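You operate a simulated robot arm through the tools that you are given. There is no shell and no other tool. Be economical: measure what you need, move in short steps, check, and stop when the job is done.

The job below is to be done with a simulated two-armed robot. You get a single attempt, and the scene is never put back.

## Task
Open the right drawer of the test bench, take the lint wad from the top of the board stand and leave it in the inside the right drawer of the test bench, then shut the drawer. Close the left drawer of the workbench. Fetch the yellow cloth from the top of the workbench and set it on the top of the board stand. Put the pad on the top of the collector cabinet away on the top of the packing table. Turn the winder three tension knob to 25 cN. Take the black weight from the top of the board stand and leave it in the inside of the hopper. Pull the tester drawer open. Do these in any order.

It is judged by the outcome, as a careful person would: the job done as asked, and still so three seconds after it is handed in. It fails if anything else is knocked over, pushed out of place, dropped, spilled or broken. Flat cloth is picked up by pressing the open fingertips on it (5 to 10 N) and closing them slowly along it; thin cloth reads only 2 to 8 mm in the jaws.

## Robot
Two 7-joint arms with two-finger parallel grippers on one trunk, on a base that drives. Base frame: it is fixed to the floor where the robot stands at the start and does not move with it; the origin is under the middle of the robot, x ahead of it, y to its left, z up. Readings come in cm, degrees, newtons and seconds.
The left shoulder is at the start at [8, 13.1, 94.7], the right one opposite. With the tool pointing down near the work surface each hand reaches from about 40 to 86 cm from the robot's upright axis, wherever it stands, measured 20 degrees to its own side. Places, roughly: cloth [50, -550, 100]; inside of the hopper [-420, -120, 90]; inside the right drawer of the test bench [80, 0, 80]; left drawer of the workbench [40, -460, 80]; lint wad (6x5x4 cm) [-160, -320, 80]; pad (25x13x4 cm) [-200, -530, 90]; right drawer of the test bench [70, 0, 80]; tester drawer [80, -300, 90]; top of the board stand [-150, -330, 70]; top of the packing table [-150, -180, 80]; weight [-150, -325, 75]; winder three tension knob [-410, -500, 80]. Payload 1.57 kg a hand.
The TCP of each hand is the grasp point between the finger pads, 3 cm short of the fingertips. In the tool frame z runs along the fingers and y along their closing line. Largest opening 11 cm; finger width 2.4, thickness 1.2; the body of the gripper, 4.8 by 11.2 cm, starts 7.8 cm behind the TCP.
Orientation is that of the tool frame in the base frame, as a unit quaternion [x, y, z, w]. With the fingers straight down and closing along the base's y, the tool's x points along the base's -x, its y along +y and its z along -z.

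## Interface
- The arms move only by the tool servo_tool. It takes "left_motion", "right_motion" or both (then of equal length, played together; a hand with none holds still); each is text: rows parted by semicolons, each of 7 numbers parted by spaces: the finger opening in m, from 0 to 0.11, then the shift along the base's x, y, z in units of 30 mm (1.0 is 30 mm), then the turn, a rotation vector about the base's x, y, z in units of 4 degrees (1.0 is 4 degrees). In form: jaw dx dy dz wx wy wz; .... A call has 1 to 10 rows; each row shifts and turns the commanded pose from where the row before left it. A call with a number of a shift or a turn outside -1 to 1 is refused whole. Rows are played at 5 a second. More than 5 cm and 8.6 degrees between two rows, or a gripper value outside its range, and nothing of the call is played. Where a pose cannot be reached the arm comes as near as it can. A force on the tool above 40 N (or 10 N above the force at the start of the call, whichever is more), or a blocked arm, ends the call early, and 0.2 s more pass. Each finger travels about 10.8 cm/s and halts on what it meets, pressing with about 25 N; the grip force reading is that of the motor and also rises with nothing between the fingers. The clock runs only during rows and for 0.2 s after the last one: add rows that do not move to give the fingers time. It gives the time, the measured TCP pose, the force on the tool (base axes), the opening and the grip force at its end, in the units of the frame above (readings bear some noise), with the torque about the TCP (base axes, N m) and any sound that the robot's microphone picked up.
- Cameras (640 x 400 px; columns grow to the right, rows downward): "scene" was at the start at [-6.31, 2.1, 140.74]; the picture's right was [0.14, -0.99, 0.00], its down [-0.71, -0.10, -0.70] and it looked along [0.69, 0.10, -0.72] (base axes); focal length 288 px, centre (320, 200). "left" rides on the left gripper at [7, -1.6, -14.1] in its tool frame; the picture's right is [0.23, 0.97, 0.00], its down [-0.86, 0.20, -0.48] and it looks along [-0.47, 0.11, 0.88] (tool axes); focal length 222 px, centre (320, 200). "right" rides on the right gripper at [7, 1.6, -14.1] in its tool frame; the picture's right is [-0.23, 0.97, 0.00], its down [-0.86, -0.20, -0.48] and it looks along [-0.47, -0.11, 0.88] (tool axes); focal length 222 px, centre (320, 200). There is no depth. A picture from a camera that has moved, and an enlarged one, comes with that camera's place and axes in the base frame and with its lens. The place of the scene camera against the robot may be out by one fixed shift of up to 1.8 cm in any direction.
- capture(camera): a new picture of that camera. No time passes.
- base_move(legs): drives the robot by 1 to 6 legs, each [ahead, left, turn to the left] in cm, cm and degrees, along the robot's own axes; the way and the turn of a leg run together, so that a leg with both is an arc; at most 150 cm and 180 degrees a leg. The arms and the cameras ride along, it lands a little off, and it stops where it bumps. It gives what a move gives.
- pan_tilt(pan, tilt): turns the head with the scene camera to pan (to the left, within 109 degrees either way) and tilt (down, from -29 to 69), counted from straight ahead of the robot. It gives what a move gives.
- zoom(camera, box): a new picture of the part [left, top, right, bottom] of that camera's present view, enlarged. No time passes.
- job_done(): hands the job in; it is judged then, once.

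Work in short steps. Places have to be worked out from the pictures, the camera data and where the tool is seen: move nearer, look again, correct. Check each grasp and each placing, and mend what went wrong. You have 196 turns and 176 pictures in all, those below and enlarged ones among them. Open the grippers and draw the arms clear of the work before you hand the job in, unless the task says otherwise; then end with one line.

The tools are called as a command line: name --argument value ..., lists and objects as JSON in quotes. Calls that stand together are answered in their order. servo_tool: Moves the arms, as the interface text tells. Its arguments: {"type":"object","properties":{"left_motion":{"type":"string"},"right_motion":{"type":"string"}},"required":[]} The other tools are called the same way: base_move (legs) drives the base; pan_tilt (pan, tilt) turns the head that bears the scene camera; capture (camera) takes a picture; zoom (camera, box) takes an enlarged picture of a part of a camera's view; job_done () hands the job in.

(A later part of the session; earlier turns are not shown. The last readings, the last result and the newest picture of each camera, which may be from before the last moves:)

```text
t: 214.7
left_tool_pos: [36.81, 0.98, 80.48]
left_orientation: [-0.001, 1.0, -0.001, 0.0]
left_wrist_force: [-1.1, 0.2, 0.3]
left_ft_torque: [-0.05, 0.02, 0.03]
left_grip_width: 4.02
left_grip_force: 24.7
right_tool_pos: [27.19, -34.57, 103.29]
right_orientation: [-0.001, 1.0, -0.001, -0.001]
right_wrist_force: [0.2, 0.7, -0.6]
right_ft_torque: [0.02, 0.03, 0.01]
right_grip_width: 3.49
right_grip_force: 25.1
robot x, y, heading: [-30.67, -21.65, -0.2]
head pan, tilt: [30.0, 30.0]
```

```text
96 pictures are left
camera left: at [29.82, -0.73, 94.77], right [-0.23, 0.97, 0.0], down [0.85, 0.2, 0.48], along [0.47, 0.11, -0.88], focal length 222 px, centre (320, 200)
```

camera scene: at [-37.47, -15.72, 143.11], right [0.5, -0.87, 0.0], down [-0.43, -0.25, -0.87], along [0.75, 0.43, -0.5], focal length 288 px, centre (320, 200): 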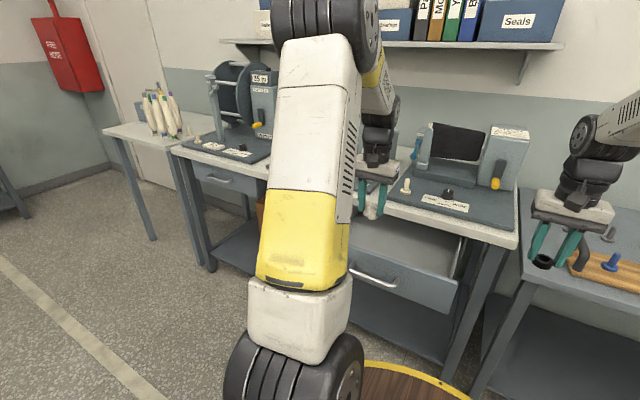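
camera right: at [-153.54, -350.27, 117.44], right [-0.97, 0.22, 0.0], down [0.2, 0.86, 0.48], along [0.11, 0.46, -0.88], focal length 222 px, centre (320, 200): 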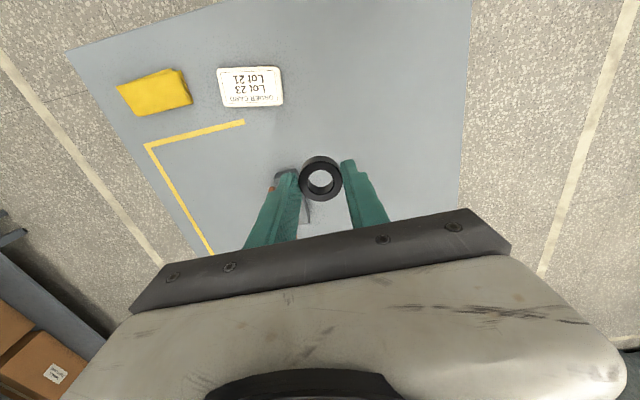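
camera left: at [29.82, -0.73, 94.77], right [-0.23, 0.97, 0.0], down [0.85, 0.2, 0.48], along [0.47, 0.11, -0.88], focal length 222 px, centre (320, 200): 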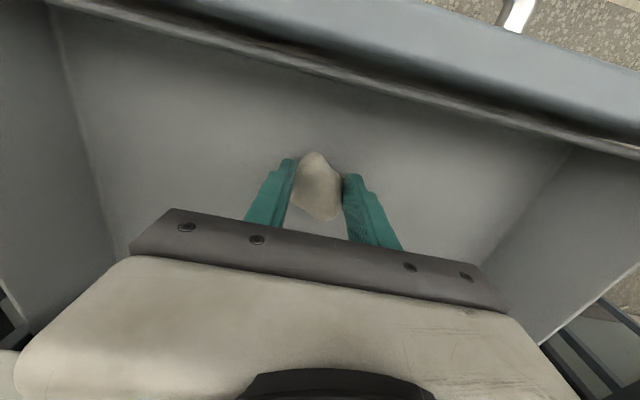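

servo_tool --left_motion "0.02 0 0 -0.3 0 0 0; 0.02 0 0 -0.3 0 0 0; 0.02 0 0 -0.25 0 0 0; 0.02 0 0 -0.25 0 0 0; 0.02 0 0 0 0 0 0"

```text
t: 215.4
left_tool_pos: [37.23, 1.09, 78.84]
left_orientation: [-0.002, 1.0, 0.001, 0.005]
left_wrist_force: [0.1, -1.9, 6.8]
left_ft_torque: [-0.17, -0.04, -0.04]
left_grip_width: 4.07
left_grip_force: 24.9
right_tool_pos: [27.12, -34.59, 103.38]
right_orientation: [0.001, 1.0, -0.001, -0.001]
right_wrist_force: [-0.7, -0.1, -0.7]
right_ft_torque: [-0.03, 0.02, -0.03]
right_grip_width: 3.48
right_grip_force: 25.0
robot x, y, heading: [-30.87, -20.76, 0.2]
head pan, tilt: [30.0, 30.0]
stopped in row 3 (left hand): the force on the tool passed its limit at 67 N (the readings are from after the stop); the commanded pose is now the measured one
```

Touching the drawer floor. I release the lint and lift out.

servo_tool --left_motion "0.05 0 0 0.1 0 0 0; 0.08 0 0 0 0 0 0; 0.08 0 0 0.3 0 0 0; 0.08 0 0 1 0 0 0; 0.08 0 0 1 0 0 0; 0.08 0 0 1 0 0 0; 0.08 0 0 1 0 0 0; 0.08 0 0 1 0 0 0; 0.08 0 0 1 0 0 0"

capture --camera "left"

```text
t: 217.4
left_tool_pos: [37.13, 1.09, 97.75]
left_orientation: [-0.002, 1.0, 0.0, 0.004]
left_wrist_force: [0.3, 1.1, -0.1]
left_ft_torque: [0.0, 0.02, -0.02]
left_grip_width: 8.04
left_grip_force: 0.0
right_tool_pos: [27.22, -34.52, 103.31]
right_orientation: [0.0, 1.0, -0.001, 0.0]
right_wrist_force: [0.0, -0.2, -0.4]
right_ft_torque: [0.02, 0.01, -0.02]
right_grip_width: 3.47
right_grip_force: 25.0
robot x, y, heading: [-31.4, -21.55, 0.1]
head pan, tilt: [30.0, 30.0]
```

```text
95 pictures are left
camera left: at [29.98, -0.65, 111.91], right [-0.23, 0.97, 0.0], down [0.85, 0.2, 0.48], along [0.47, 0.11, -0.88], focal length 222 px, centre (320, 200)
```

left: 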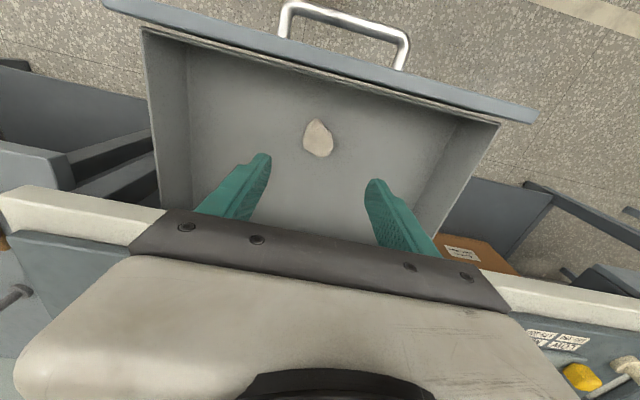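

Lint is in the drawer. I back the base 22 cm, close and lower the left hand in front of the handle with a slight tilt.

base_move --legs '[[-22, 0, 0]]'

servo_tool --left_motion "0 0 0 -1 0 -1 0; 0 0 0 -1 0 -1 0; 0 0 0 -1 0 -1 0; 0 0 0 -1 0 -1 0; 0 0 0 -1 0 -1 0; 0 0 0 -1 0 -1 0; 0 0 0 0 0 0 0"

capture --camera "left"

```text
t: 219.1
left_tool_pos: [15.46, 1.03, 97.67]
left_orientation: [-0.002, 1.0, 0.0, 0.004]
left_wrist_force: [0.0, 0.3, 0.1]
left_ft_torque: [0.03, 0.0, -0.01]
left_grip_width: 7.99
left_grip_force: 0.0
right_tool_pos: [5.48, -34.64, 103.3]
right_orientation: [0.0, 1.0, -0.001, -0.001]
right_wrist_force: [-0.1, 0.3, -1.3]
right_ft_torque: [0.0, -0.02, 0.03]
right_grip_width: 3.5
right_grip_force: 24.8
robot x, y, heading: [-52.44, -21.28, 0.1]
head pan, tilt: [30.0, 30.0]
```

```text
t: 220.7
left_tool_pos: [15.46, 1.06, 79.69]
left_orientation: [-0.001, 0.977, -0.001, 0.212]
left_wrist_force: [0.3, 0.6, 0.0]
left_ft_torque: [0.03, -0.03, -0.01]
left_grip_width: 0.0
left_grip_force: 21.3
right_tool_pos: [5.53, -34.48, 103.23]
right_orientation: [-0.001, 1.0, -0.001, -0.001]
right_wrist_force: [0.4, 0.7, -0.9]
right_ft_torque: [0.02, 0.0, -0.01]
right_grip_width: 3.5
right_grip_force: 24.9
robot x, y, heading: [-52.67, -21.2, 0.4]
head pan, tilt: [30.0, 30.0]
```

```text
94 pictures are left
camera left: at [3.16, -0.62, 89.76], right [-0.21, 0.97, -0.1], down [0.58, 0.2, 0.79], along [0.79, 0.11, -0.61], focal length 222 px, centre (320, 200)
```

left: 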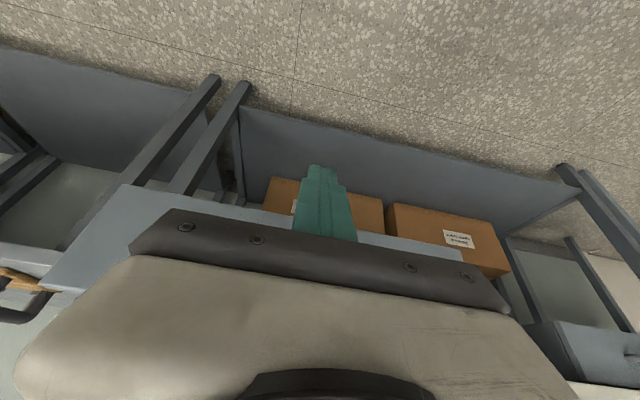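

In front of the bar. I push by driving the base forward 27 cm.

base_move --legs '[[27, 0, 0]]'

capture --camera "left"

```text
t: 222.6
left_tool_pos: [42.92, 1.31, 79.8]
left_orientation: [-0.003, 0.977, 0.0, 0.211]
left_wrist_force: [1.4, 0.0, 0.5]
left_ft_torque: [0.04, 0.0, -0.01]
left_grip_width: 0.02
left_grip_force: 21.5
right_tool_pos: [33.05, -34.49, 103.23]
right_orientation: [-0.001, 1.0, -0.001, -0.002]
right_wrist_force: [0.1, 0.1, -0.3]
right_ft_torque: [-0.02, 0.02, 0.0]
right_grip_width: 3.49
right_grip_force: 24.8
robot x, y, heading: [-25.2, -21.14, 0.3]
head pan, tilt: [30.0, 30.0]
```

```text
93 pictures are left
camera left: at [30.63, -0.49, 89.81], right [-0.21, 0.97, -0.1], down [0.58, 0.2, 0.79], along [0.79, 0.11, -0.61], focal length 222 px, centre (320, 200)
```

left: 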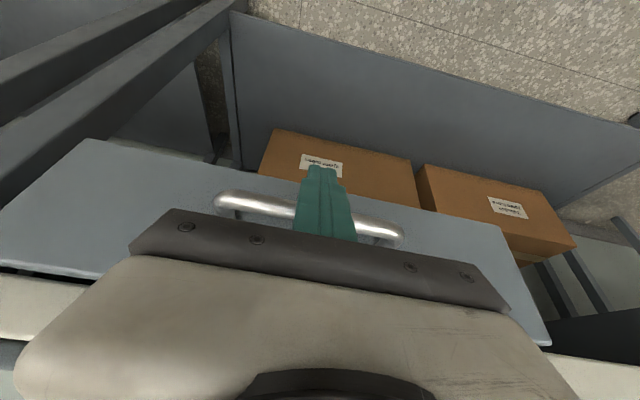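

The fingers bear on the bar. I finish with small arm steps until it stops.

servo_tool --left_motion "0 0.4 0 0 0 0 0; 0 0.3 0 0 0 0 0; 0 0.2 0 0 0 0 0; 0 0.2 0 0 0 0 0; 0 0.2 0 0 0 0 0; 0 0.2 0 0 0 0 0; 0 0.15 0 0 0 0 0"

capture --camera "scene"

```text
t: 224.0
left_tool_pos: [46.37, 1.47, 79.26]
left_orientation: [-0.002, 0.979, 0.0, 0.202]
left_wrist_force: [-2.1, -0.6, -0.1]
left_ft_torque: [0.02, -0.05, -0.03]
left_grip_width: 0.0
left_grip_force: 20.8
right_tool_pos: [33.04, -34.4, 103.29]
right_orientation: [-0.001, 1.0, -0.001, -0.001]
right_wrist_force: [0.4, -0.8, -0.8]
right_ft_torque: [-0.02, 0.04, 0.01]
right_grip_width: 3.48
right_grip_force: 24.9
robot x, y, heading: [-25.6, -21.6, -0.0]
head pan, tilt: [30.0, 30.0]
stopped in row 6 (left hand): the force on the tool passed its limit at 43 N (the readings are from after the stop); the commanded pose is now the measured one
```

```text
92 pictures are left
camera scene: at [-31.69, -15.7, 143.11], right [0.5, -0.86, 0.0], down [-0.43, -0.25, -0.87], along [0.75, 0.44, -0.5], focal length 288 px, centre (320, 200)
```

scene: 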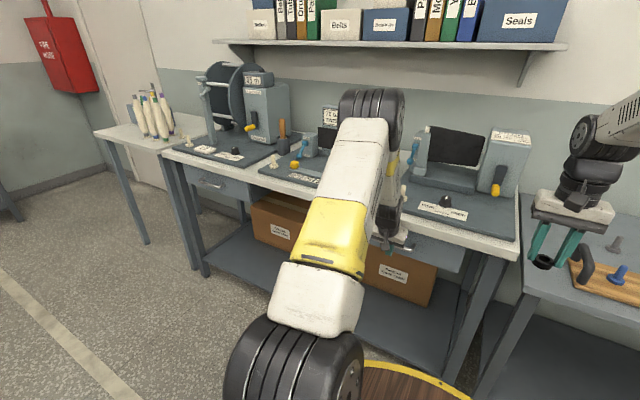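

It stopped firmly where the closed handle was. I withdraw the left hand and verify.

servo_tool --left_motion "0.02 -0.5 0 0 0 0 0; 0.02 -1 0 0 0 1 0; 0.02 -1 0 0 0 1 0; 0.02 -1 0 1 0 1 0; 0.02 -1 0 1 0 1 0; 0.02 0 0 1 0 1 0; 0.02 0 0 1 0 1 0; 0.02 0 0 1 0 0 0; 0.02 0 0 1 0 0 0; 0.02 0 0 1 0 0 0"

base_move --legs '[[-45, 0, 0]]'

capture --camera "scene"

```text
t: 226.2
left_tool_pos: [32.9, 1.49, 100.21]
left_orientation: [-0.003, 1.0, 0.001, -0.005]
left_wrist_force: [0.1, 0.4, 0.0]
left_ft_torque: [-0.01, -0.01, -0.03]
left_grip_width: 2.01
left_grip_force: 0.0
right_tool_pos: [33.04, -34.43, 103.14]
right_orientation: [0.0, 1.0, -0.001, -0.001]
right_wrist_force: [-0.9, 0.2, -2.0]
right_ft_torque: [0.01, 0.0, 0.0]
right_grip_width: 3.48
right_grip_force: 24.9
robot x, y, heading: [-25.38, -20.69, 0.2]
head pan, tilt: [30.0, 30.0]
```

```text
t: 228.9
left_tool_pos: [-12.5, 1.81, 100.22]
left_orientation: [-0.01, 1.0, 0.0, -0.004]
left_wrist_force: [0.4, -0.4, -1.2]
left_ft_torque: [-0.06, -0.01, 0.0]
left_grip_width: 2.01
left_grip_force: 0.0
right_tool_pos: [-11.88, -34.1, 103.25]
right_orientation: [-0.007, 1.0, 0.0, -0.001]
right_wrist_force: [1.2, -0.6, 0.1]
right_ft_torque: [0.02, -0.01, 0.03]
right_grip_width: 3.48
right_grip_force: 25.3
robot x, y, heading: [-69.89, -21.45, 0.9]
head pan, tilt: [30.0, 30.0]
```

```text
91 pictures are left
camera scene: at [-76.82, -16.23, 143.11], right [0.51, -0.86, 0.0], down [-0.43, -0.26, -0.87], along [0.74, 0.45, -0.5], focal length 288 px, centre (320, 200)
```

scene: 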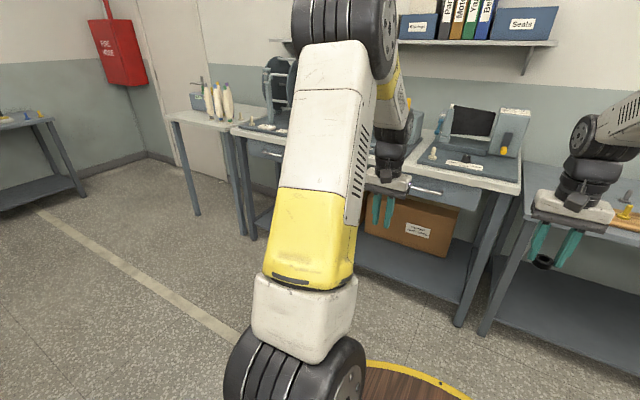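

The drawer is shut. I move a bit north, turn to face west and look for the hopper.

base_move --legs '[[0, 25, 0], [0, 0, 179]]'

pan_tilt --pan 10 --tilt 20

capture --camera "scene"

```text
t: 238.1
left_tool_pos: [-128.25, -20.64, 100.14]
left_orientation: [1.0, 0.015, 0.005, 0.0]
left_wrist_force: [-0.6, -1.1, 0.7]
left_ft_torque: [-0.04, 0.0, -0.01]
left_grip_width: 2.01
left_grip_force: 0.0
right_tool_pos: [-129.24, 15.32, 103.25]
right_orientation: [1.0, 0.015, 0.0, -0.001]
right_wrist_force: [0.1, 0.6, -0.5]
right_ft_torque: [0.0, 0.02, 0.0]
right_grip_width: 3.49
right_grip_force: 25.4
robot x, y, heading: [-70.55, 3.09, -178.4]
head pan, tilt: [30.0, 30.0]
```

```text
t: 238.9
left_tool_pos: [-128.2, -20.64, 100.22]
left_orientation: [1.0, 0.016, 0.004, 0.001]
left_wrist_force: [0.0, 0.3, -0.2]
left_ft_torque: [-0.01, -0.01, -0.02]
left_grip_width: 2.0
left_grip_force: 0.1
right_tool_pos: [-129.17, 15.27, 103.27]
right_orientation: [1.0, 0.014, 0.001, -0.001]
right_wrist_force: [0.4, 0.6, -1.1]
right_ft_torque: [0.02, -0.04, 0.01]
right_grip_width: 3.48
right_grip_force: 25.1
robot x, y, heading: [-70.57, 3.38, -178.5]
head pan, tilt: [10.0, 20.0]
```

```text
90 pictures are left
camera scene: at [-66.17, 3.02, 144.71], right [-0.2, 0.98, 0.0], down [0.34, 0.07, -0.94], along [-0.92, -0.19, -0.34], focal length 288 px, centre (320, 200)
```

scene: 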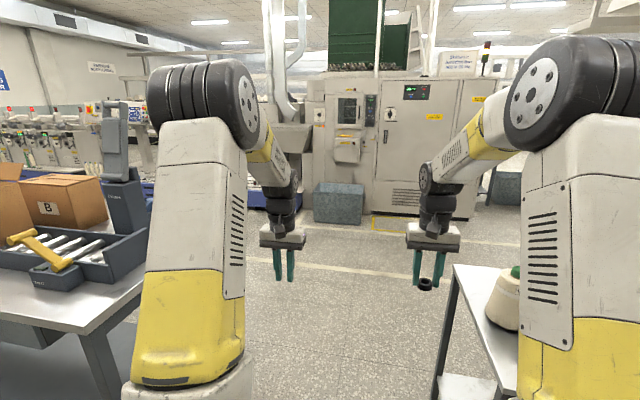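

The hopper is the grey chute ahead-left, below the pipes. I drive west between the tables and look again.

base_move --legs '[[0, 20, -1.6], [150, 0, 0], [50, 0, 0]]'

pan_tilt --pan 30 --tilt 25

capture --camera "scene"

```text
t: 250.2
left_tool_pos: [-329.18, -42.0, 100.14]
left_orientation: [1.0, 0.009, 0.004, 0.0]
left_wrist_force: [-0.4, -0.3, 0.1]
left_ft_torque: [0.01, 0.01, 0.01]
left_grip_width: 2.02
left_grip_force: 0.0
right_tool_pos: [-329.75, -6.13, 103.26]
right_orientation: [1.0, 0.009, 0.001, -0.001]
right_wrist_force: [0.6, -0.3, -1.3]
right_ft_torque: [0.01, 0.01, 0.02]
right_grip_width: 3.53
right_grip_force: 24.5
robot x, y, heading: [-271.31, -18.42, -179.1]
head pan, tilt: [10.0, 20.0]
```

```text
t: 251.0
left_tool_pos: [-329.25, -41.96, 100.19]
left_orientation: [1.0, 0.01, 0.005, 0.001]
left_wrist_force: [0.0, 0.4, 0.1]
left_ft_torque: [-0.03, -0.02, 0.0]
left_grip_width: 2.0
left_grip_force: 0.1
right_tool_pos: [-329.8, -6.11, 103.26]
right_orientation: [1.0, 0.007, 0.001, 0.0]
right_wrist_force: [0.2, -0.4, -1.1]
right_ft_torque: [0.03, 0.04, 0.03]
right_grip_width: 3.45
right_grip_force: 24.7
robot x, y, heading: [-271.46, -18.77, -179.1]
head pan, tilt: [30.0, 25.0]
```

```text
89 pictures are left
camera scene: at [-265.7, -22.04, 143.91], right [-0.51, 0.86, 0.0], down [0.36, 0.22, -0.91], along [-0.78, -0.47, -0.42], focal length 288 px, centre (320, 200)
```

scene: 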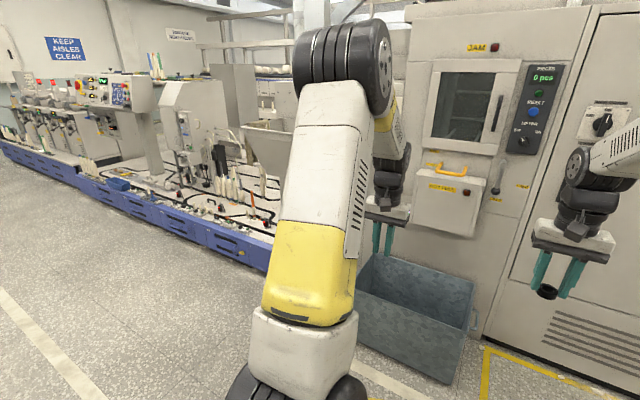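

The hopper trough is partly hidden by my left arm. I sidle left to face it and look straight at it.

base_move --legs '[[0, 85, -0.9]]'

pan_tilt --pan 0 --tilt 25

capture --camera "scene"

```text
t: 255.4
left_tool_pos: [-327.87, -125.54, 100.21]
left_orientation: [1.0, 0.009, 0.004, 0.002]
left_wrist_force: [-0.2, 0.7, 0.5]
left_ft_torque: [0.0, -0.03, 0.02]
left_grip_width: 2.01
left_grip_force: 0.1
right_tool_pos: [-328.4, -89.64, 103.3]
right_orientation: [1.0, 0.007, 0.001, -0.001]
right_wrist_force: [-0.7, -0.3, -0.9]
right_ft_torque: [-0.03, -0.02, -0.02]
right_grip_width: 3.49
right_grip_force: 24.7
robot x, y, heading: [-270.34, -102.21, -178.9]
head pan, tilt: [30.0, 25.0]
```

```text
t: 256.4
left_tool_pos: [-327.79, -125.57, 100.24]
left_orientation: [1.0, 0.009, 0.004, 0.0]
left_wrist_force: [-0.1, 0.6, 0.1]
left_ft_torque: [0.01, 0.0, 0.0]
left_grip_width: 1.98
left_grip_force: 0.1
right_tool_pos: [-328.41, -89.67, 103.12]
right_orientation: [1.0, 0.008, 0.001, -0.001]
right_wrist_force: [-0.5, -0.7, -1.4]
right_ft_torque: [-0.03, -0.02, -0.02]
right_grip_width: 3.49
right_grip_force: 25.1
robot x, y, heading: [-269.9, -101.96, -178.7]
head pan, tilt: [0.0, 25.0]
```

```text
88 pictures are left
camera scene: at [-265.56, -101.03, 143.91], right [-0.02, 1.0, 0.0], down [0.42, 0.01, -0.91], along [-0.91, -0.02, -0.42], focal length 288 px, centre (320, 200)
```

scene: 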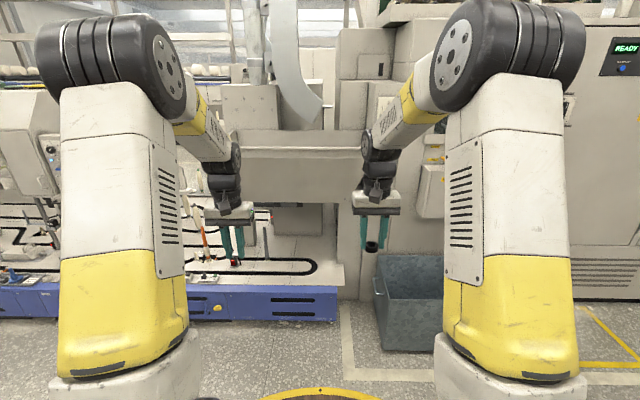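

zoom --camera "scene" --box '[180, 60, 420, 210]'

```text
2.67 times, centred on (300, 135) of scene
camera zoom: at [-265.56, -101.03, 143.91], right [-0.02, 1.0, 0.0], down [0.42, 0.01, -0.91], along [-0.91, -0.02, -0.42], focal length 767 px, centre (373, 373)
```

zoom: 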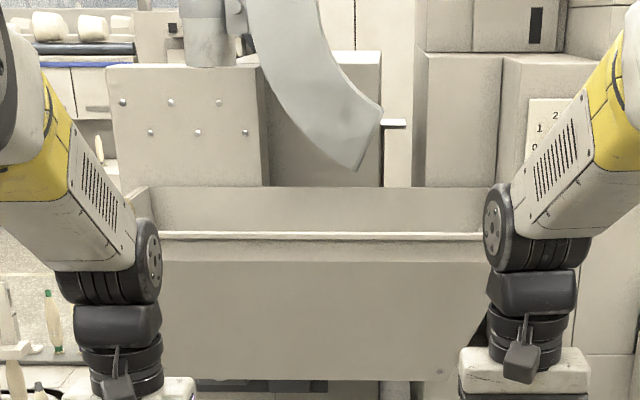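

The hopper's rim is at about z 109, x -400…-441, y -143…-83, with a duct mouth near its back middle. I raise both hands (left one pulled in), shift left and approach.

servo_tool --left_motion "0.02 0.8 0 1 0 0 0; 0.02 0.8 0 1 0 0 0; 0.02 0.8 0 1 0 0 0; 0.02 0.8 0 1 0 0 0; 0.02 0.8 0 1 0 0 0; 0.02 0 0 1 0 0 0" --right_motion "0.02 0 0 1 0 0 0; 0.02 0 0 1 0 0 0; 0.02 0 0 1 0 0 0; 0.02 0 0 1 0 0 0; 0.02 0 0 1 0 0 0; 0.02 0 0 0.5 0 0 0"

base_move --legs '[[0, 30, -1.1], [60, 0, 0]]'

capture --camera "right"

capture --camera "scene"

```text
t: 257.8
left_tool_pos: [-316.04, -125.51, 118.14]
left_orientation: [1.0, 0.01, 0.005, 0.001]
left_wrist_force: [-0.1, -0.2, 0.0]
left_ft_torque: [0.01, -0.03, -0.02]
left_grip_width: 2.01
left_grip_force: 0.0
right_tool_pos: [-328.26, -89.95, 119.75]
right_orientation: [1.0, 0.008, 0.001, -0.001]
right_wrist_force: [0.1, -0.3, -1.1]
right_ft_torque: [-0.01, -0.03, -0.01]
right_grip_width: 3.47
right_grip_force: 25.4
robot x, y, heading: [-270.28, -102.19, -179.0]
head pan, tilt: [0.0, 25.0]
```

```text
t: 262.8
left_tool_pos: [-376.49, -153.92, 118.01]
left_orientation: [1.0, -0.002, 0.005, 0.0]
left_wrist_force: [0.4, -0.2, -0.7]
left_ft_torque: [0.0, 0.01, 0.01]
left_grip_width: 2.03
left_grip_force: 0.1
right_tool_pos: [-387.98, -118.07, 119.77]
right_orientation: [1.0, -0.003, 0.002, -0.001]
right_wrist_force: [0.5, -0.6, -1.4]
right_ft_torque: [-0.04, -0.02, -0.01]
right_grip_width: 3.49
right_grip_force: 24.6
robot x, y, heading: [-330.34, -131.63, 179.7]
head pan, tilt: [0.0, 25.0]
```

```text
86 pictures are left
camera right: at [-381.17, -119.86, 133.88], right [-0.23, -0.97, 0.0], down [-0.85, 0.21, 0.48], along [-0.46, 0.11, -0.88], focal length 222 px, centre (320, 200)
```

right: 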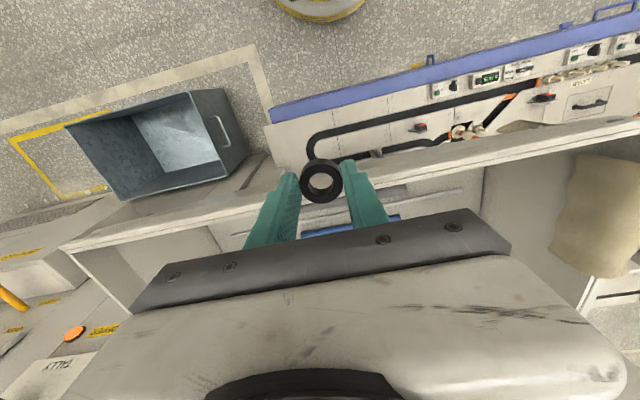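

```text
85 pictures are left
camera scene: at [-325.51, -130.76, 143.91], right [0.01, 1.0, 0.0], down [0.42, 0.0, -0.91], along [-0.91, 0.01, -0.42], focal length 288 px, centre (320, 200)
```

scene: 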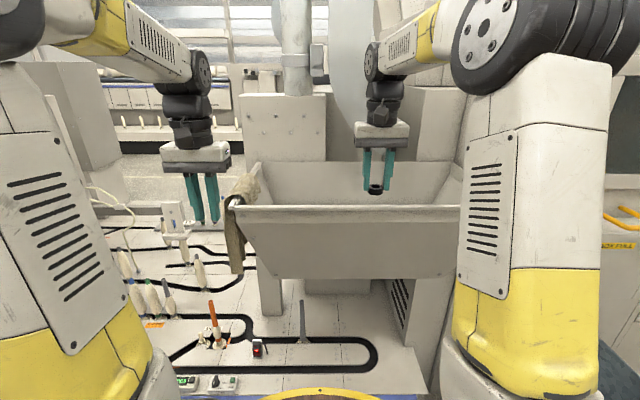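

The hopper lies directly ahead of the right hand. I move 20 cm closer, over the rim, and look into it.

base_move --legs '[[20, 0, 0]]'

capture --camera "right"

capture --camera "scene"

```text
t: 264.4
left_tool_pos: [-396.51, -154.14, 118.05]
left_orientation: [1.0, 0.001, 0.004, 0.001]
left_wrist_force: [0.0, -0.3, -0.6]
left_ft_torque: [0.02, 0.05, -0.01]
left_grip_width: 2.01
left_grip_force: 0.1
right_tool_pos: [-408.22, -118.31, 119.73]
right_orientation: [1.0, -0.001, 0.0, -0.001]
right_wrist_force: [0.7, -0.7, -0.6]
right_ft_torque: [-0.02, 0.01, -0.01]
right_grip_width: 3.49
right_grip_force: 25.3
robot x, y, heading: [-350.05, -131.36, 179.9]
head pan, tilt: [0.0, 25.0]
```

```text
84 pictures are left
camera right: at [-401.42, -120.06, 133.88], right [-0.23, -0.97, 0.0], down [-0.86, 0.2, 0.48], along [-0.46, 0.11, -0.88], focal length 222 px, centre (320, 200)
```

right: 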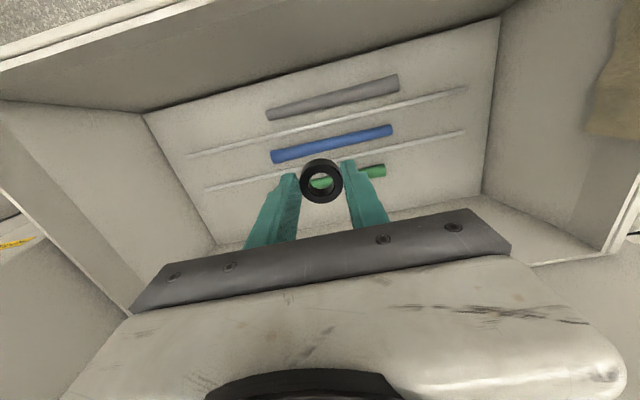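

```text
83 pictures are left
camera scene: at [-345.7, -130.67, 143.91], right [0.0, 1.0, 0.0], down [0.42, 0.0, -0.91], along [-0.91, 0.0, -0.42], focal length 288 px, centre (320, 200)
```

scene: 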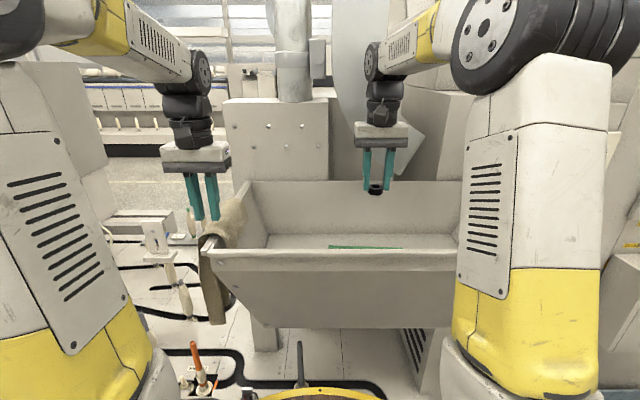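

The hopper floor holds tubes and rails. I zoom in to locate the duct mouth relative to my hand before choosing a free spot.

zoom --camera "scene" --box '[300, 60, 480, 270]'

capture --camera "left"

```text
1.90 times, centred on (390, 165) of scene
camera zoom: at [-345.7, -130.67, 143.91], right [0.0, 1.0, 0.0], down [0.42, 0.0, -0.91], along [-0.91, 0.0, -0.42], focal length 548 px, centre (187, 267)
```

zoom: 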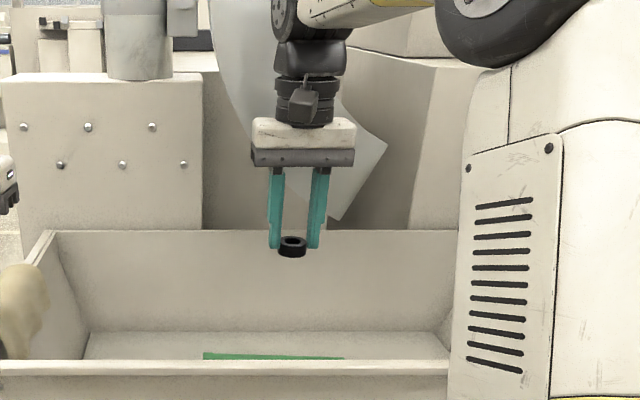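

```text
81 pictures are left
camera left: at [-389.75, -152.6, 132.39], right [0.23, -0.97, 0.0], down [-0.86, -0.2, 0.47], along [-0.46, -0.11, -0.88], focal length 222 px, centre (320, 200)
```

left: 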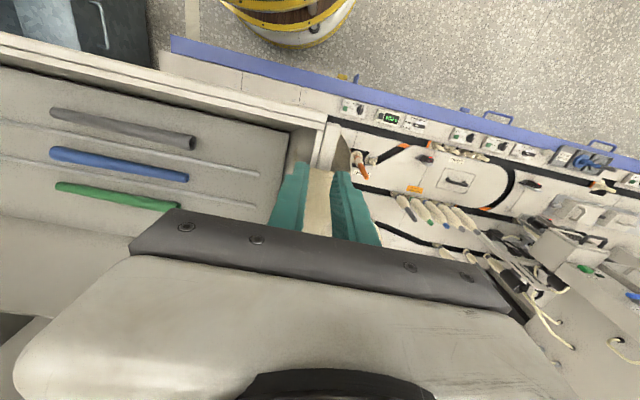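

The duct mouth is near [-425, -108, 116], so a spot at [-412, -101], between the rails and beside the tubes, is safe. I move the right hand there, raise the left hand a little, then lower part way.

servo_tool --right_motion "0.02 -0.2 1 0 0 0 0; 0.02 -0.2 1 0 0 0 0; 0.02 -0.2 1 0 0 0 0; 0.02 -0.2 1 0 0 0 0; 0.02 -0.2 1 0 0 0 0; 0.02 -0.25 0.8 -0.5 0 0 0; 0.02 0 0 -1 0 0 0; 0.02 0 0 -1 0 0 0; 0.02 0 0 -1 0 0 0; 0.02 0 0 0 0 0 0" --left_motion "0.02 0 0 1 0 0 0; 0.02 0 0 1 0 0 0; 0.02 0 0 0 0 0 0; 0.02 0 0 0 0 0 0; 0.02 0 0 0 0 0 0; 0.02 0 0 0 0 0 0; 0.02 0 0 0 0 0 0; 0.02 0 0 0 0 0 0; 0.02 0 0 0 0 0 0; 0.02 0 0 0 0 0 0"

capture --camera "right"

```text
t: 266.6
left_tool_pos: [-396.62, -154.17, 124.05]
left_orientation: [1.0, 0.001, 0.004, 0.0]
left_wrist_force: [-0.5, -0.9, 0.1]
left_ft_torque: [0.03, -0.03, 0.04]
left_grip_width: 1.98
left_grip_force: 0.2
right_tool_pos: [-411.99, -101.07, 109.04]
right_orientation: [1.0, -0.001, 0.001, -0.001]
right_wrist_force: [0.5, -0.4, -1.9]
right_ft_torque: [-0.01, -0.02, 0.01]
right_grip_width: 3.46
right_grip_force: 24.8
robot x, y, heading: [-350.06, -131.9, 180.3]
head pan, tilt: [0.0, 25.0]
```

```text
80 pictures are left
camera right: at [-405.31, -102.73, 123.24], right [-0.23, -0.97, 0.0], down [-0.86, 0.2, 0.48], along [-0.46, 0.11, -0.88], focal length 222 px, centre (320, 200)
```

right: 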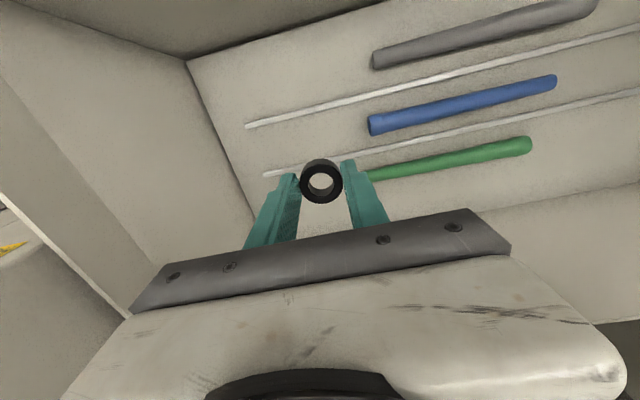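

The landing spot is between the rails, clear of the tubes. I lower until contact.

servo_tool --right_motion "0.02 0 0 -1 0 0 0; 0.02 0 0 -1 0 0 0; 0.02 0 0 -0.8 0 0 0; 0.02 0 0 -0.4 0 0 0; 0.02 0 0 -0.3 0 0 0; 0.02 0 0 -0.3 0 0 0; 0.02 0 0 -0.3 0 0 0; 0.02 0 0 -0.3 0 0 0; 0.02 0 0 -0.2 0 0 0"

capture --camera "right"

```text
t: 268.6
left_tool_pos: [-396.61, -154.16, 123.96]
left_orientation: [1.0, 0.001, 0.005, 0.0]
left_wrist_force: [-0.2, 0.8, -0.2]
left_ft_torque: [0.0, 0.03, -0.03]
left_grip_width: 1.99
left_grip_force: 0.0
right_tool_pos: [-411.91, -101.0, 95.48]
right_orientation: [1.0, -0.002, 0.0, -0.001]
right_wrist_force: [-0.6, 0.3, -0.9]
right_ft_torque: [-0.02, -0.02, 0.0]
right_grip_width: 3.52
right_grip_force: 24.9
robot x, y, heading: [-350.44, -131.53, 180.0]
head pan, tilt: [0.0, 25.0]
```

```text
79 pictures are left
camera right: at [-405.11, -102.68, 109.56], right [-0.23, -0.97, 0.0], down [-0.86, 0.2, 0.48], along [-0.46, 0.11, -0.88], focal length 222 px, centre (320, 200)
```

right: 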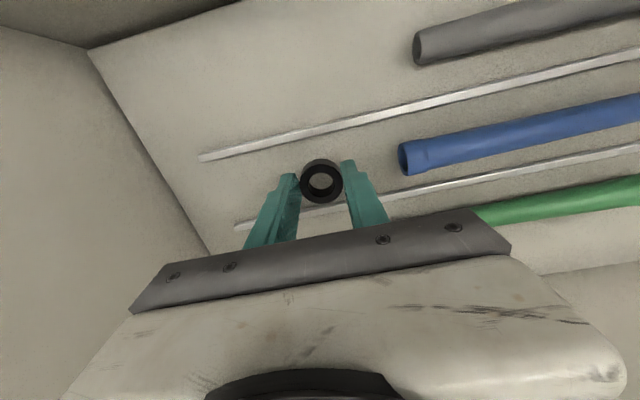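

servo_tool --right_motion "0.02 0 0 -0.3 0 0 0; 0.02 0 0 -0.25 0 0 0; 0.02 0 0 -0.25 0 0 0; 0.02 0 0 -0.2 0 0 0; 0.02 0 0 -0.2 0 0 0; 0.02 0 0 -0.2 0 0 0; 0.02 0 0 -0.2 0 0 0; 0.02 0 0 -0.2 0 0 0; 0.02 0 0 -0.2 0 0 0; 0.02 0 0 -0.2 0 0 0"

capture --camera "right"

```text
t: 269.5
left_tool_pos: [-396.44, -154.2, 124.06]
left_orientation: [1.0, -0.001, 0.004, 0.001]
left_wrist_force: [0.1, 0.1, -0.5]
left_ft_torque: [-0.02, 0.01, 0.01]
left_grip_width: 2.03
left_grip_force: 0.0
right_tool_pos: [-411.96, -100.9, 93.48]
right_orientation: [1.0, -0.002, -0.004, -0.002]
right_wrist_force: [6.0, -2.5, 11.6]
right_ft_torque: [-0.28, -0.31, 0.1]
right_grip_width: 3.51
right_grip_force: 25.0
robot x, y, heading: [-349.9, -131.5, 179.9]
head pan, tilt: [0.0, 25.0]
stopped in row 4 (right hand): the force on the tool passed its limit at 49 N (the readings are from after the stop); the commanded pose is now the measured one
```

```text
78 pictures are left
camera right: at [-405.18, -102.63, 107.62], right [-0.23, -0.97, 0.0], down [-0.85, 0.2, 0.48], along [-0.47, 0.11, -0.88], focal length 222 px, centre (320, 200)
```

right: 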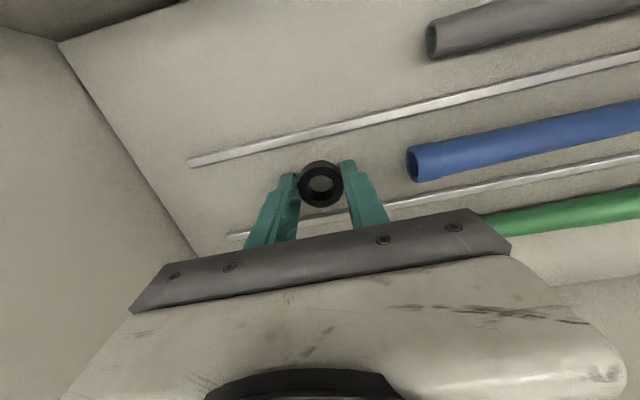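

Touching the hopper floor between the rails. I release and lift out.

servo_tool --right_motion "0.045 0 0 0.05 0 0 0; 0.06 0 0 0 0 0 0; 0.06 0 0 0 0 0 0; 0.06 0 0 0.5 0 0 0; 0.06 0 0 1 0 0 0; 0.06 0 0 1 0 0 0; 0.06 0 0 1 0 0 0; 0.06 0 0 1 0 0 0; 0.06 0 0 1 0 0 0; 0.06 0.5 0 1 0 0 0"

capture --camera "right"

```text
t: 271.7
left_tool_pos: [-396.54, -154.14, 124.1]
left_orientation: [1.0, 0.001, 0.004, 0.001]
left_wrist_force: [0.0, -1.1, -0.6]
left_ft_torque: [0.02, 0.0, -0.04]
left_grip_width: 1.99
left_grip_force: 0.0
right_tool_pos: [-410.79, -100.95, 113.1]
right_orientation: [1.0, -0.002, -0.002, -0.002]
right_wrist_force: [-0.4, -0.4, -0.7]
right_ft_torque: [-0.01, -0.03, -0.04]
right_grip_width: 6.02
right_grip_force: 0.1
robot x, y, heading: [-350.17, -131.54, 179.8]
head pan, tilt: [0.0, 25.0]
```

```text
77 pictures are left
camera right: at [-403.81, -102.66, 127.13], right [-0.23, -0.97, 0.0], down [-0.85, 0.2, 0.48], along [-0.47, 0.11, -0.88], focal length 222 px, centre (320, 200)
```

right: 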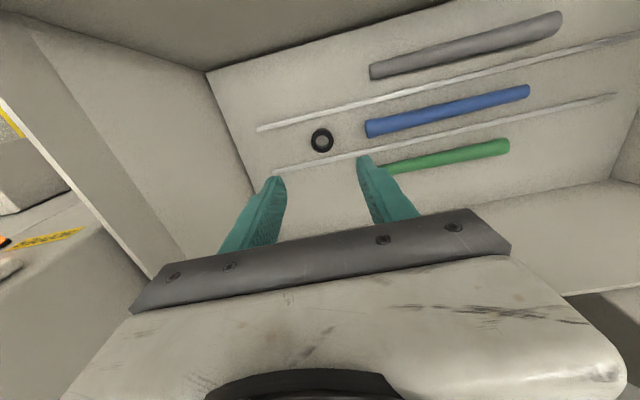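

The weight rests in the hopper. I raise the right hand over the rim, back off and drive south along the winders to number three.

servo_tool --right_motion "0.06 0 0 1 0 0 0; 0.06 0 0 1 0 0 0; 0.06 0 0 1 0 0 0; 0.06 0 0 0 0 0 0"

base_move --legs '[[-65, 0, 0], [0, 150, 0], [0, 150, 0], [0, 40, 0]]'

pan_tilt --pan 10 --tilt 20

capture --camera "scene"

```text
t: 272.7
left_tool_pos: [-396.54, -154.19, 124.08]
left_orientation: [1.0, 0.0, 0.005, 0.0]
left_wrist_force: [-0.1, 0.1, 0.4]
left_ft_torque: [-0.01, 0.04, 0.0]
left_grip_width: 1.99
left_grip_force: 0.0
right_tool_pos: [-410.49, -100.86, 122.04]
right_orientation: [1.0, -0.002, -0.003, -0.001]
right_wrist_force: [-0.7, 0.0, 0.0]
right_ft_torque: [-0.01, 0.01, 0.02]
right_grip_width: 6.0
right_grip_force: 0.1
robot x, y, heading: [-350.29, -131.58, 179.8]
head pan, tilt: [0.0, 25.0]
```

```text
t: 292.5
left_tool_pos: [-328.67, -493.02, 124.05]
left_orientation: [1.0, 0.003, 0.005, 0.001]
left_wrist_force: [0.3, 0.0, -0.9]
left_ft_torque: [-0.01, 0.01, 0.04]
left_grip_width: 1.98
left_grip_force: 0.1
right_tool_pos: [-342.78, -439.72, 121.97]
right_orientation: [1.0, 0.002, -0.002, -0.002]
right_wrist_force: [-0.6, 0.2, -0.4]
right_ft_torque: [-0.03, -0.03, 0.01]
right_grip_width: 6.0
right_grip_force: 0.1
robot x, y, heading: [-282.03, -470.2, -179.7]
head pan, tilt: [0.0, 25.0]
```

```text
t: 293.2
left_tool_pos: [-328.72, -493.02, 124.05]
left_orientation: [1.0, 0.002, 0.004, -0.001]
left_wrist_force: [0.2, -0.3, -0.2]
left_ft_torque: [0.0, 0.0, 0.01]
left_grip_width: 2.01
left_grip_force: 0.0
right_tool_pos: [-343.03, -439.75, 122.03]
right_orientation: [1.0, 0.001, -0.003, -0.002]
right_wrist_force: [-0.5, 0.2, -0.7]
right_ft_torque: [-0.01, -0.01, 0.0]
right_grip_width: 6.01
right_grip_force: 0.1
robot x, y, heading: [-281.98, -470.06, -179.6]
head pan, tilt: [10.0, 20.0]
```

```text
76 pictures are left
camera scene: at [-277.81, -470.89, 144.71], right [-0.18, 0.98, 0.0], down [0.34, 0.06, -0.94], along [-0.92, -0.17, -0.34], focal length 288 px, centre (320, 200)
```

scene: 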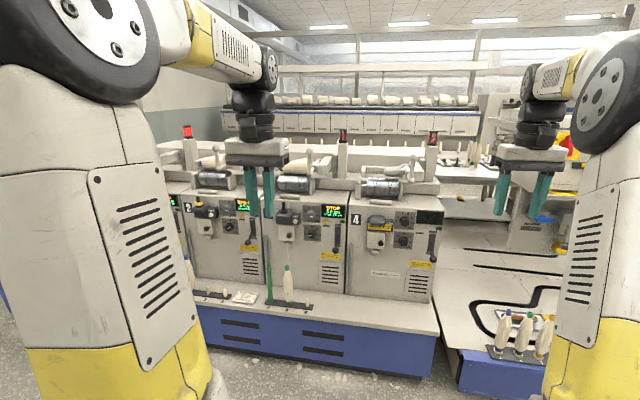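

Winders 2, 3 and 4 are in view. I zoom in on the middle one.

zoom --camera "scene" --box '[245, 160, 445, 300]'

```text
2.86 times, centred on (345, 230) of scene
camera zoom: at [-277.81, -470.89, 144.71], right [-0.18, 0.98, 0.0], down [0.34, 0.06, -0.94], along [-0.92, -0.17, -0.34], focal length 822 px, centre (249, 114)
```

zoom: 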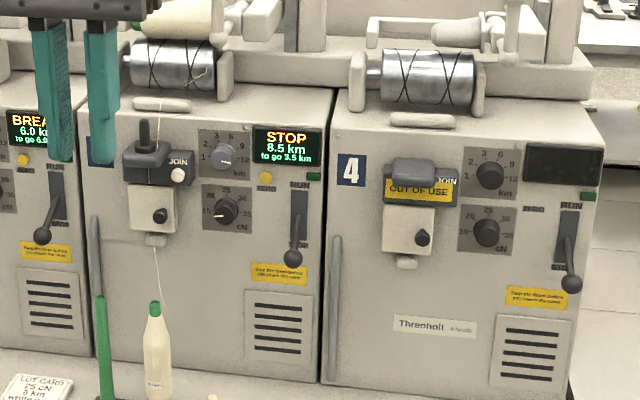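

The tension knob is the lower one (cN dial, 15–35), at about [-400, -497, 82]; it now points near 15. I line up the base and start turning the right hand to point forward.

base_move --legs '[[0, 34, -0.4]]'

servo_tool --right_motion "0.06 -0.1 -0.2 -0.3 0 1 0; 0.06 -0.1 -0.2 -0.3 0 1 0; 0.06 -0.1 -0.2 -0.3 0 1 0; 0.06 -0.1 -0.2 -0.3 0 1 0; 0.06 -0.1 -0.2 -0.3 0 1 0; 0.06 -0.1 -0.2 -0.3 0 1 0; 0.06 -0.1 -0.2 -0.3 0 1 0; 0.06 -0.1 -0.2 -0.3 0 1 0; 0.06 -0.1 -0.2 -0.3 0 1 0; 0.06 -0.1 -0.2 -0.3 0 1 0"

servo_tool --right_motion "0.06 -0.2 -0.3 -0.5 0 1 0; 0.06 -0.2 -0.3 -0.5 0 1 0; 0.06 -0.2 -0.3 -0.5 0 1 0; 0.06 -0.2 -0.3 -0.5 0 1 0; 0.06 -0.2 -0.3 -0.5 0 1 0; 0.06 -0.2 -0.3 -0.5 0 1 0; 0.06 -0.2 -0.3 -0.5 0 1 0; 0.06 -0.2 -0.3 -0.5 0 1 0; 0.06 -0.2 -0.3 -0.5 0 1 0; 0.06 -0.2 -0.3 -0.5 0 1 0"

capture --camera "right"

```text
t: 295.4
left_tool_pos: [-328.79, -527.61, 124.1]
left_orientation: [1.0, 0.0, 0.004, 0.001]
left_wrist_force: [0.0, 0.8, 0.3]
left_ft_torque: [0.02, -0.02, 0.05]
left_grip_width: 1.99
left_grip_force: 0.0
right_tool_pos: [-342.55, -474.18, 122.08]
right_orientation: [1.0, -0.002, -0.002, -0.002]
right_wrist_force: [-0.4, 0.5, 0.1]
right_ft_torque: [-0.02, 0.03, 0.02]
right_grip_width: 5.97
right_grip_force: 0.1
robot x, y, heading: [-282.09, -505.33, 179.9]
head pan, tilt: [10.0, 20.0]
```

```text
t: 297.6
left_tool_pos: [-328.6, -527.53, 124.03]
left_orientation: [1.0, 0.001, 0.005, 0.0]
left_wrist_force: [-0.2, -0.9, -0.8]
left_ft_torque: [-0.01, -0.01, -0.01]
left_grip_width: 1.99
left_grip_force: 0.1
right_tool_pos: [-345.77, -480.09, 113.07]
right_orientation: [0.939, -0.002, -0.345, 0.0]
right_wrist_force: [0.4, -0.6, 0.7]
right_ft_torque: [-0.01, -0.02, 0.0]
right_grip_width: 5.99
right_grip_force: 0.0
robot x, y, heading: [-282.27, -505.1, 179.8]
head pan, tilt: [10.0, 20.0]
```

```text
t: 299.9
left_tool_pos: [-328.77, -527.53, 124.02]
left_orientation: [1.0, 0.0, 0.005, -0.001]
left_wrist_force: [0.6, 0.3, 0.3]
left_ft_torque: [0.01, 0.02, 0.02]
left_grip_width: 2.03
left_grip_force: 0.1
right_tool_pos: [-351.66, -489.08, 97.97]
right_orientation: [0.764, -0.003, -0.646, -0.001]
right_wrist_force: [-0.2, -0.3, 0.0]
right_ft_torque: [-0.01, -0.02, 0.03]
right_grip_width: 6.02
right_grip_force: 0.0
robot x, y, heading: [-282.49, -504.91, 179.8]
head pan, tilt: [10.0, 20.0]
```

```text
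74 pictures are left
camera right: at [-336.74, -490.81, 93.49], right [-0.04, -0.97, 0.23], down [0.33, 0.2, 0.92], along [-0.94, 0.11, 0.31], focal length 222 px, centre (320, 200)
```

right: 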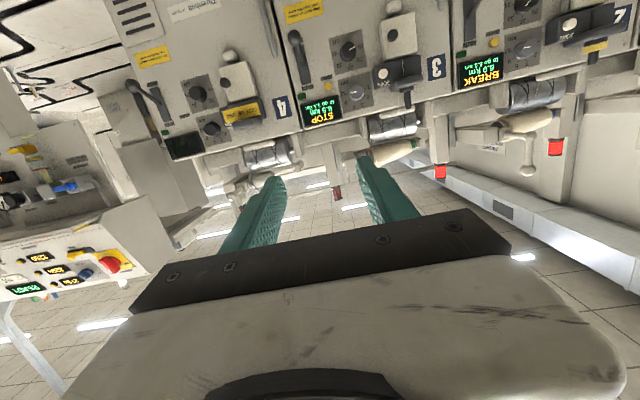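

The hand is nearly level and winder "3" is confirmed. I finish levelling and zoom in on the dial.

servo_tool --right_motion "0.06 -0.3 -0.3 -0.6 0 1 0; 0.06 -0.3 -0.3 -0.6 0 1 0; 0.06 -0.3 -0.3 -0.6 0 0.5 0; 0.06 -0.3 -0.3 -0.6 0 0 0; 0.06 -0.3 -0.3 -0.6 0 0 0; 0.06 0 0 -0.6 0 0 0; 0.06 0 0 0 0 0 0"

capture --camera "right"

zoom --camera "right" --box '[290, 20, 440, 140]'

```text
t: 301.4
left_tool_pos: [-328.65, -527.5, 124.0]
left_orientation: [1.0, 0.0, 0.005, -0.001]
left_wrist_force: [-0.7, -0.4, -0.3]
left_ft_torque: [0.02, 0.0, 0.01]
left_grip_width: 2.01
left_grip_force: 0.1
right_tool_pos: [-356.17, -493.56, 87.18]
right_orientation: [-0.705, 0.003, 0.709, 0.0]
right_wrist_force: [0.3, 0.7, 0.1]
right_ft_torque: [0.01, -0.02, -0.02]
right_grip_width: 6.0
right_grip_force: 0.0
robot x, y, heading: [-282.38, -505.32, 180.0]
head pan, tilt: [10.0, 20.0]
```

```text
73 pictures are left
camera right: at [-342.32, -495.3, 80.15], right [0.0, -0.97, 0.23], down [0.48, 0.2, 0.85], along [-0.88, 0.11, 0.47], focal length 222 px, centre (320, 200)
```

right: 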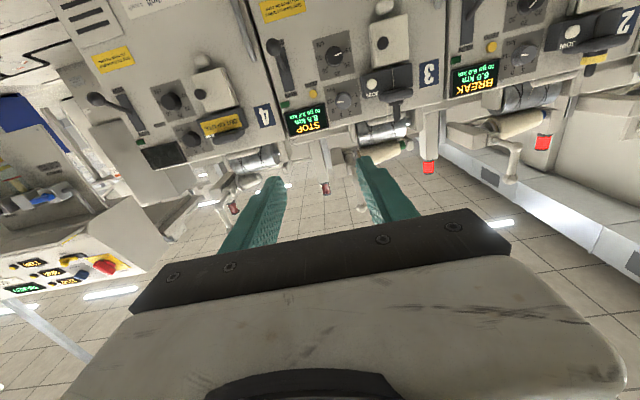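

```text
3.33 times, centred on (365, 80) of right
camera zoom: at [-342.32, -495.3, 80.15], right [0.0, -0.97, 0.23], down [0.48, 0.2, 0.85], along [-0.88, 0.11, 0.47], focal length 740 px, centre (170, 600)
```

zoom: 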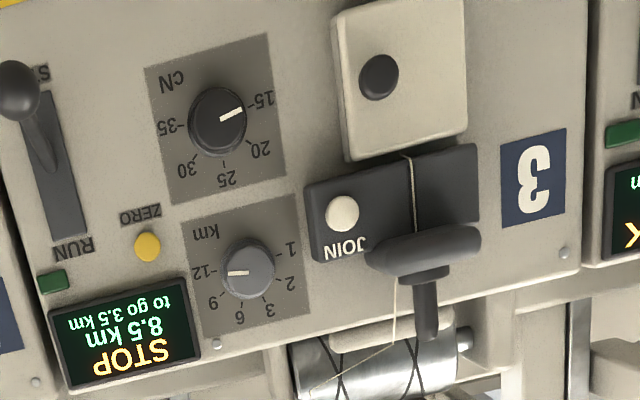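

The knob is at about [-404, -499.5, 76.7], ~4 cm across, pointing at 15; 25 is at the top, about 90° clockwise. I pre-roll the hand counter-clockwise by ~92° while aligning with the knob, so I can turn it clockwise back.

servo_tool --right_motion "0.06 0 -0.2 -0.35 1 0 0; 0.06 0 -0.2 -0.35 1 0 0; 0.06 0 -0.2 -0.35 1 0 0; 0.06 0 -0.2 -0.35 1 0 0; 0.06 0 -0.2 -0.35 1 0 0; 0.06 0 -0.2 -0.35 1 0 0; 0.06 0 -0.2 -0.35 1 0 0; 0.06 0 -0.2 -0.35 1 0 0; 0.06 0 -0.2 -0.35 1 0 0; 0.06 0 -0.2 -0.35 1 0 0"

servo_tool --right_motion "0.06 0 0 0 1 0 0; 0.06 0 0 0 1 0 0; 0.06 0 0 0 1 0 0; 0.06 0 0 0 1 0 0; 0.06 0 0 0 1 0 0; 0.06 0 0 0 1 0 0; 0.06 0 0 0 1 0 0; 0.06 0 0 0 1 0 0; 0.06 0 0 0 1 0 0; 0.06 0 0 0 1 0 0"

servo_tool --right_motion "0.06 0 0 0 1 0 0; 0.06 0 0 0 1 0 0; 0.06 0 0 0 1 0 0; 0.06 0 0 0 0 0 0"

capture --camera "right"

```text
t: 303.6
left_tool_pos: [-328.89, -527.46, 124.19]
left_orientation: [1.0, 0.0, 0.005, 0.0]
left_wrist_force: [-0.3, -0.7, -0.3]
left_ft_torque: [-0.05, 0.01, 0.0]
left_grip_width: 2.0
left_grip_force: 0.1
right_tool_pos: [-356.15, -499.68, 76.67]
right_orientation: [-0.662, -0.241, 0.667, 0.242]
right_wrist_force: [0.5, -0.1, -0.5]
right_ft_torque: [0.0, 0.02, 0.03]
right_grip_width: 5.97
right_grip_force: 0.1
robot x, y, heading: [-281.78, -505.43, 179.7]
head pan, tilt: [10.0, 20.0]
```

```text
t: 305.9
left_tool_pos: [-328.75, -527.59, 124.07]
left_orientation: [1.0, 0.0, 0.005, 0.0]
left_wrist_force: [-0.2, 0.3, -0.7]
left_ft_torque: [-0.02, 0.04, -0.02]
left_grip_width: 2.02
left_grip_force: 0.1
right_tool_pos: [-356.16, -499.76, 76.64]
right_orientation: [-0.54, -0.454, 0.545, 0.454]
right_wrist_force: [-0.9, 0.8, 0.5]
right_ft_torque: [-0.02, 0.0, -0.03]
right_grip_width: 5.99
right_grip_force: 0.1
robot x, y, heading: [-282.35, -505.06, 180.1]
head pan, tilt: [10.0, 20.0]
```

```text
t: 306.9
left_tool_pos: [-328.77, -527.49, 124.01]
left_orientation: [1.0, 0.0, 0.005, -0.001]
left_wrist_force: [0.4, -0.5, 0.1]
left_ft_torque: [0.0, -0.02, 0.0]
left_grip_width: 2.02
left_grip_force: 0.1
right_tool_pos: [-356.17, -499.6, 76.86]
right_orientation: [0.489, 0.509, -0.494, -0.508]
right_wrist_force: [0.0, 0.1, 0.0]
right_ft_torque: [0.02, 0.01, 0.0]
right_grip_width: 6.0
right_grip_force: 0.0
robot x, y, heading: [-282.18, -505.22, 180.2]
head pan, tilt: [10.0, 20.0]
```

```text
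71 pictures are left
camera right: at [-342.23, -492.62, 75.31], right [0.0, -0.2, -0.98], down [0.48, -0.86, 0.17], along [-0.88, -0.47, 0.1], focal length 222 px, centre (320, 200)
```

right: 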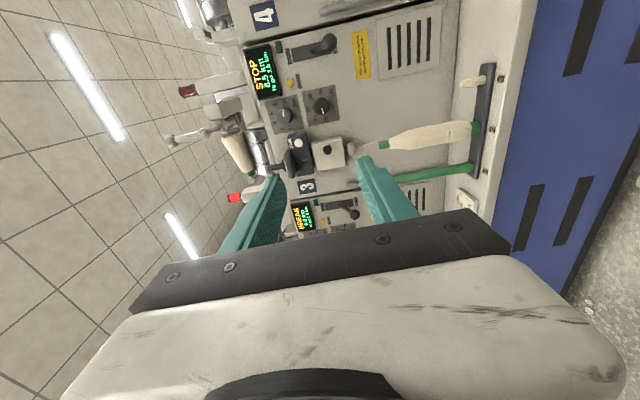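

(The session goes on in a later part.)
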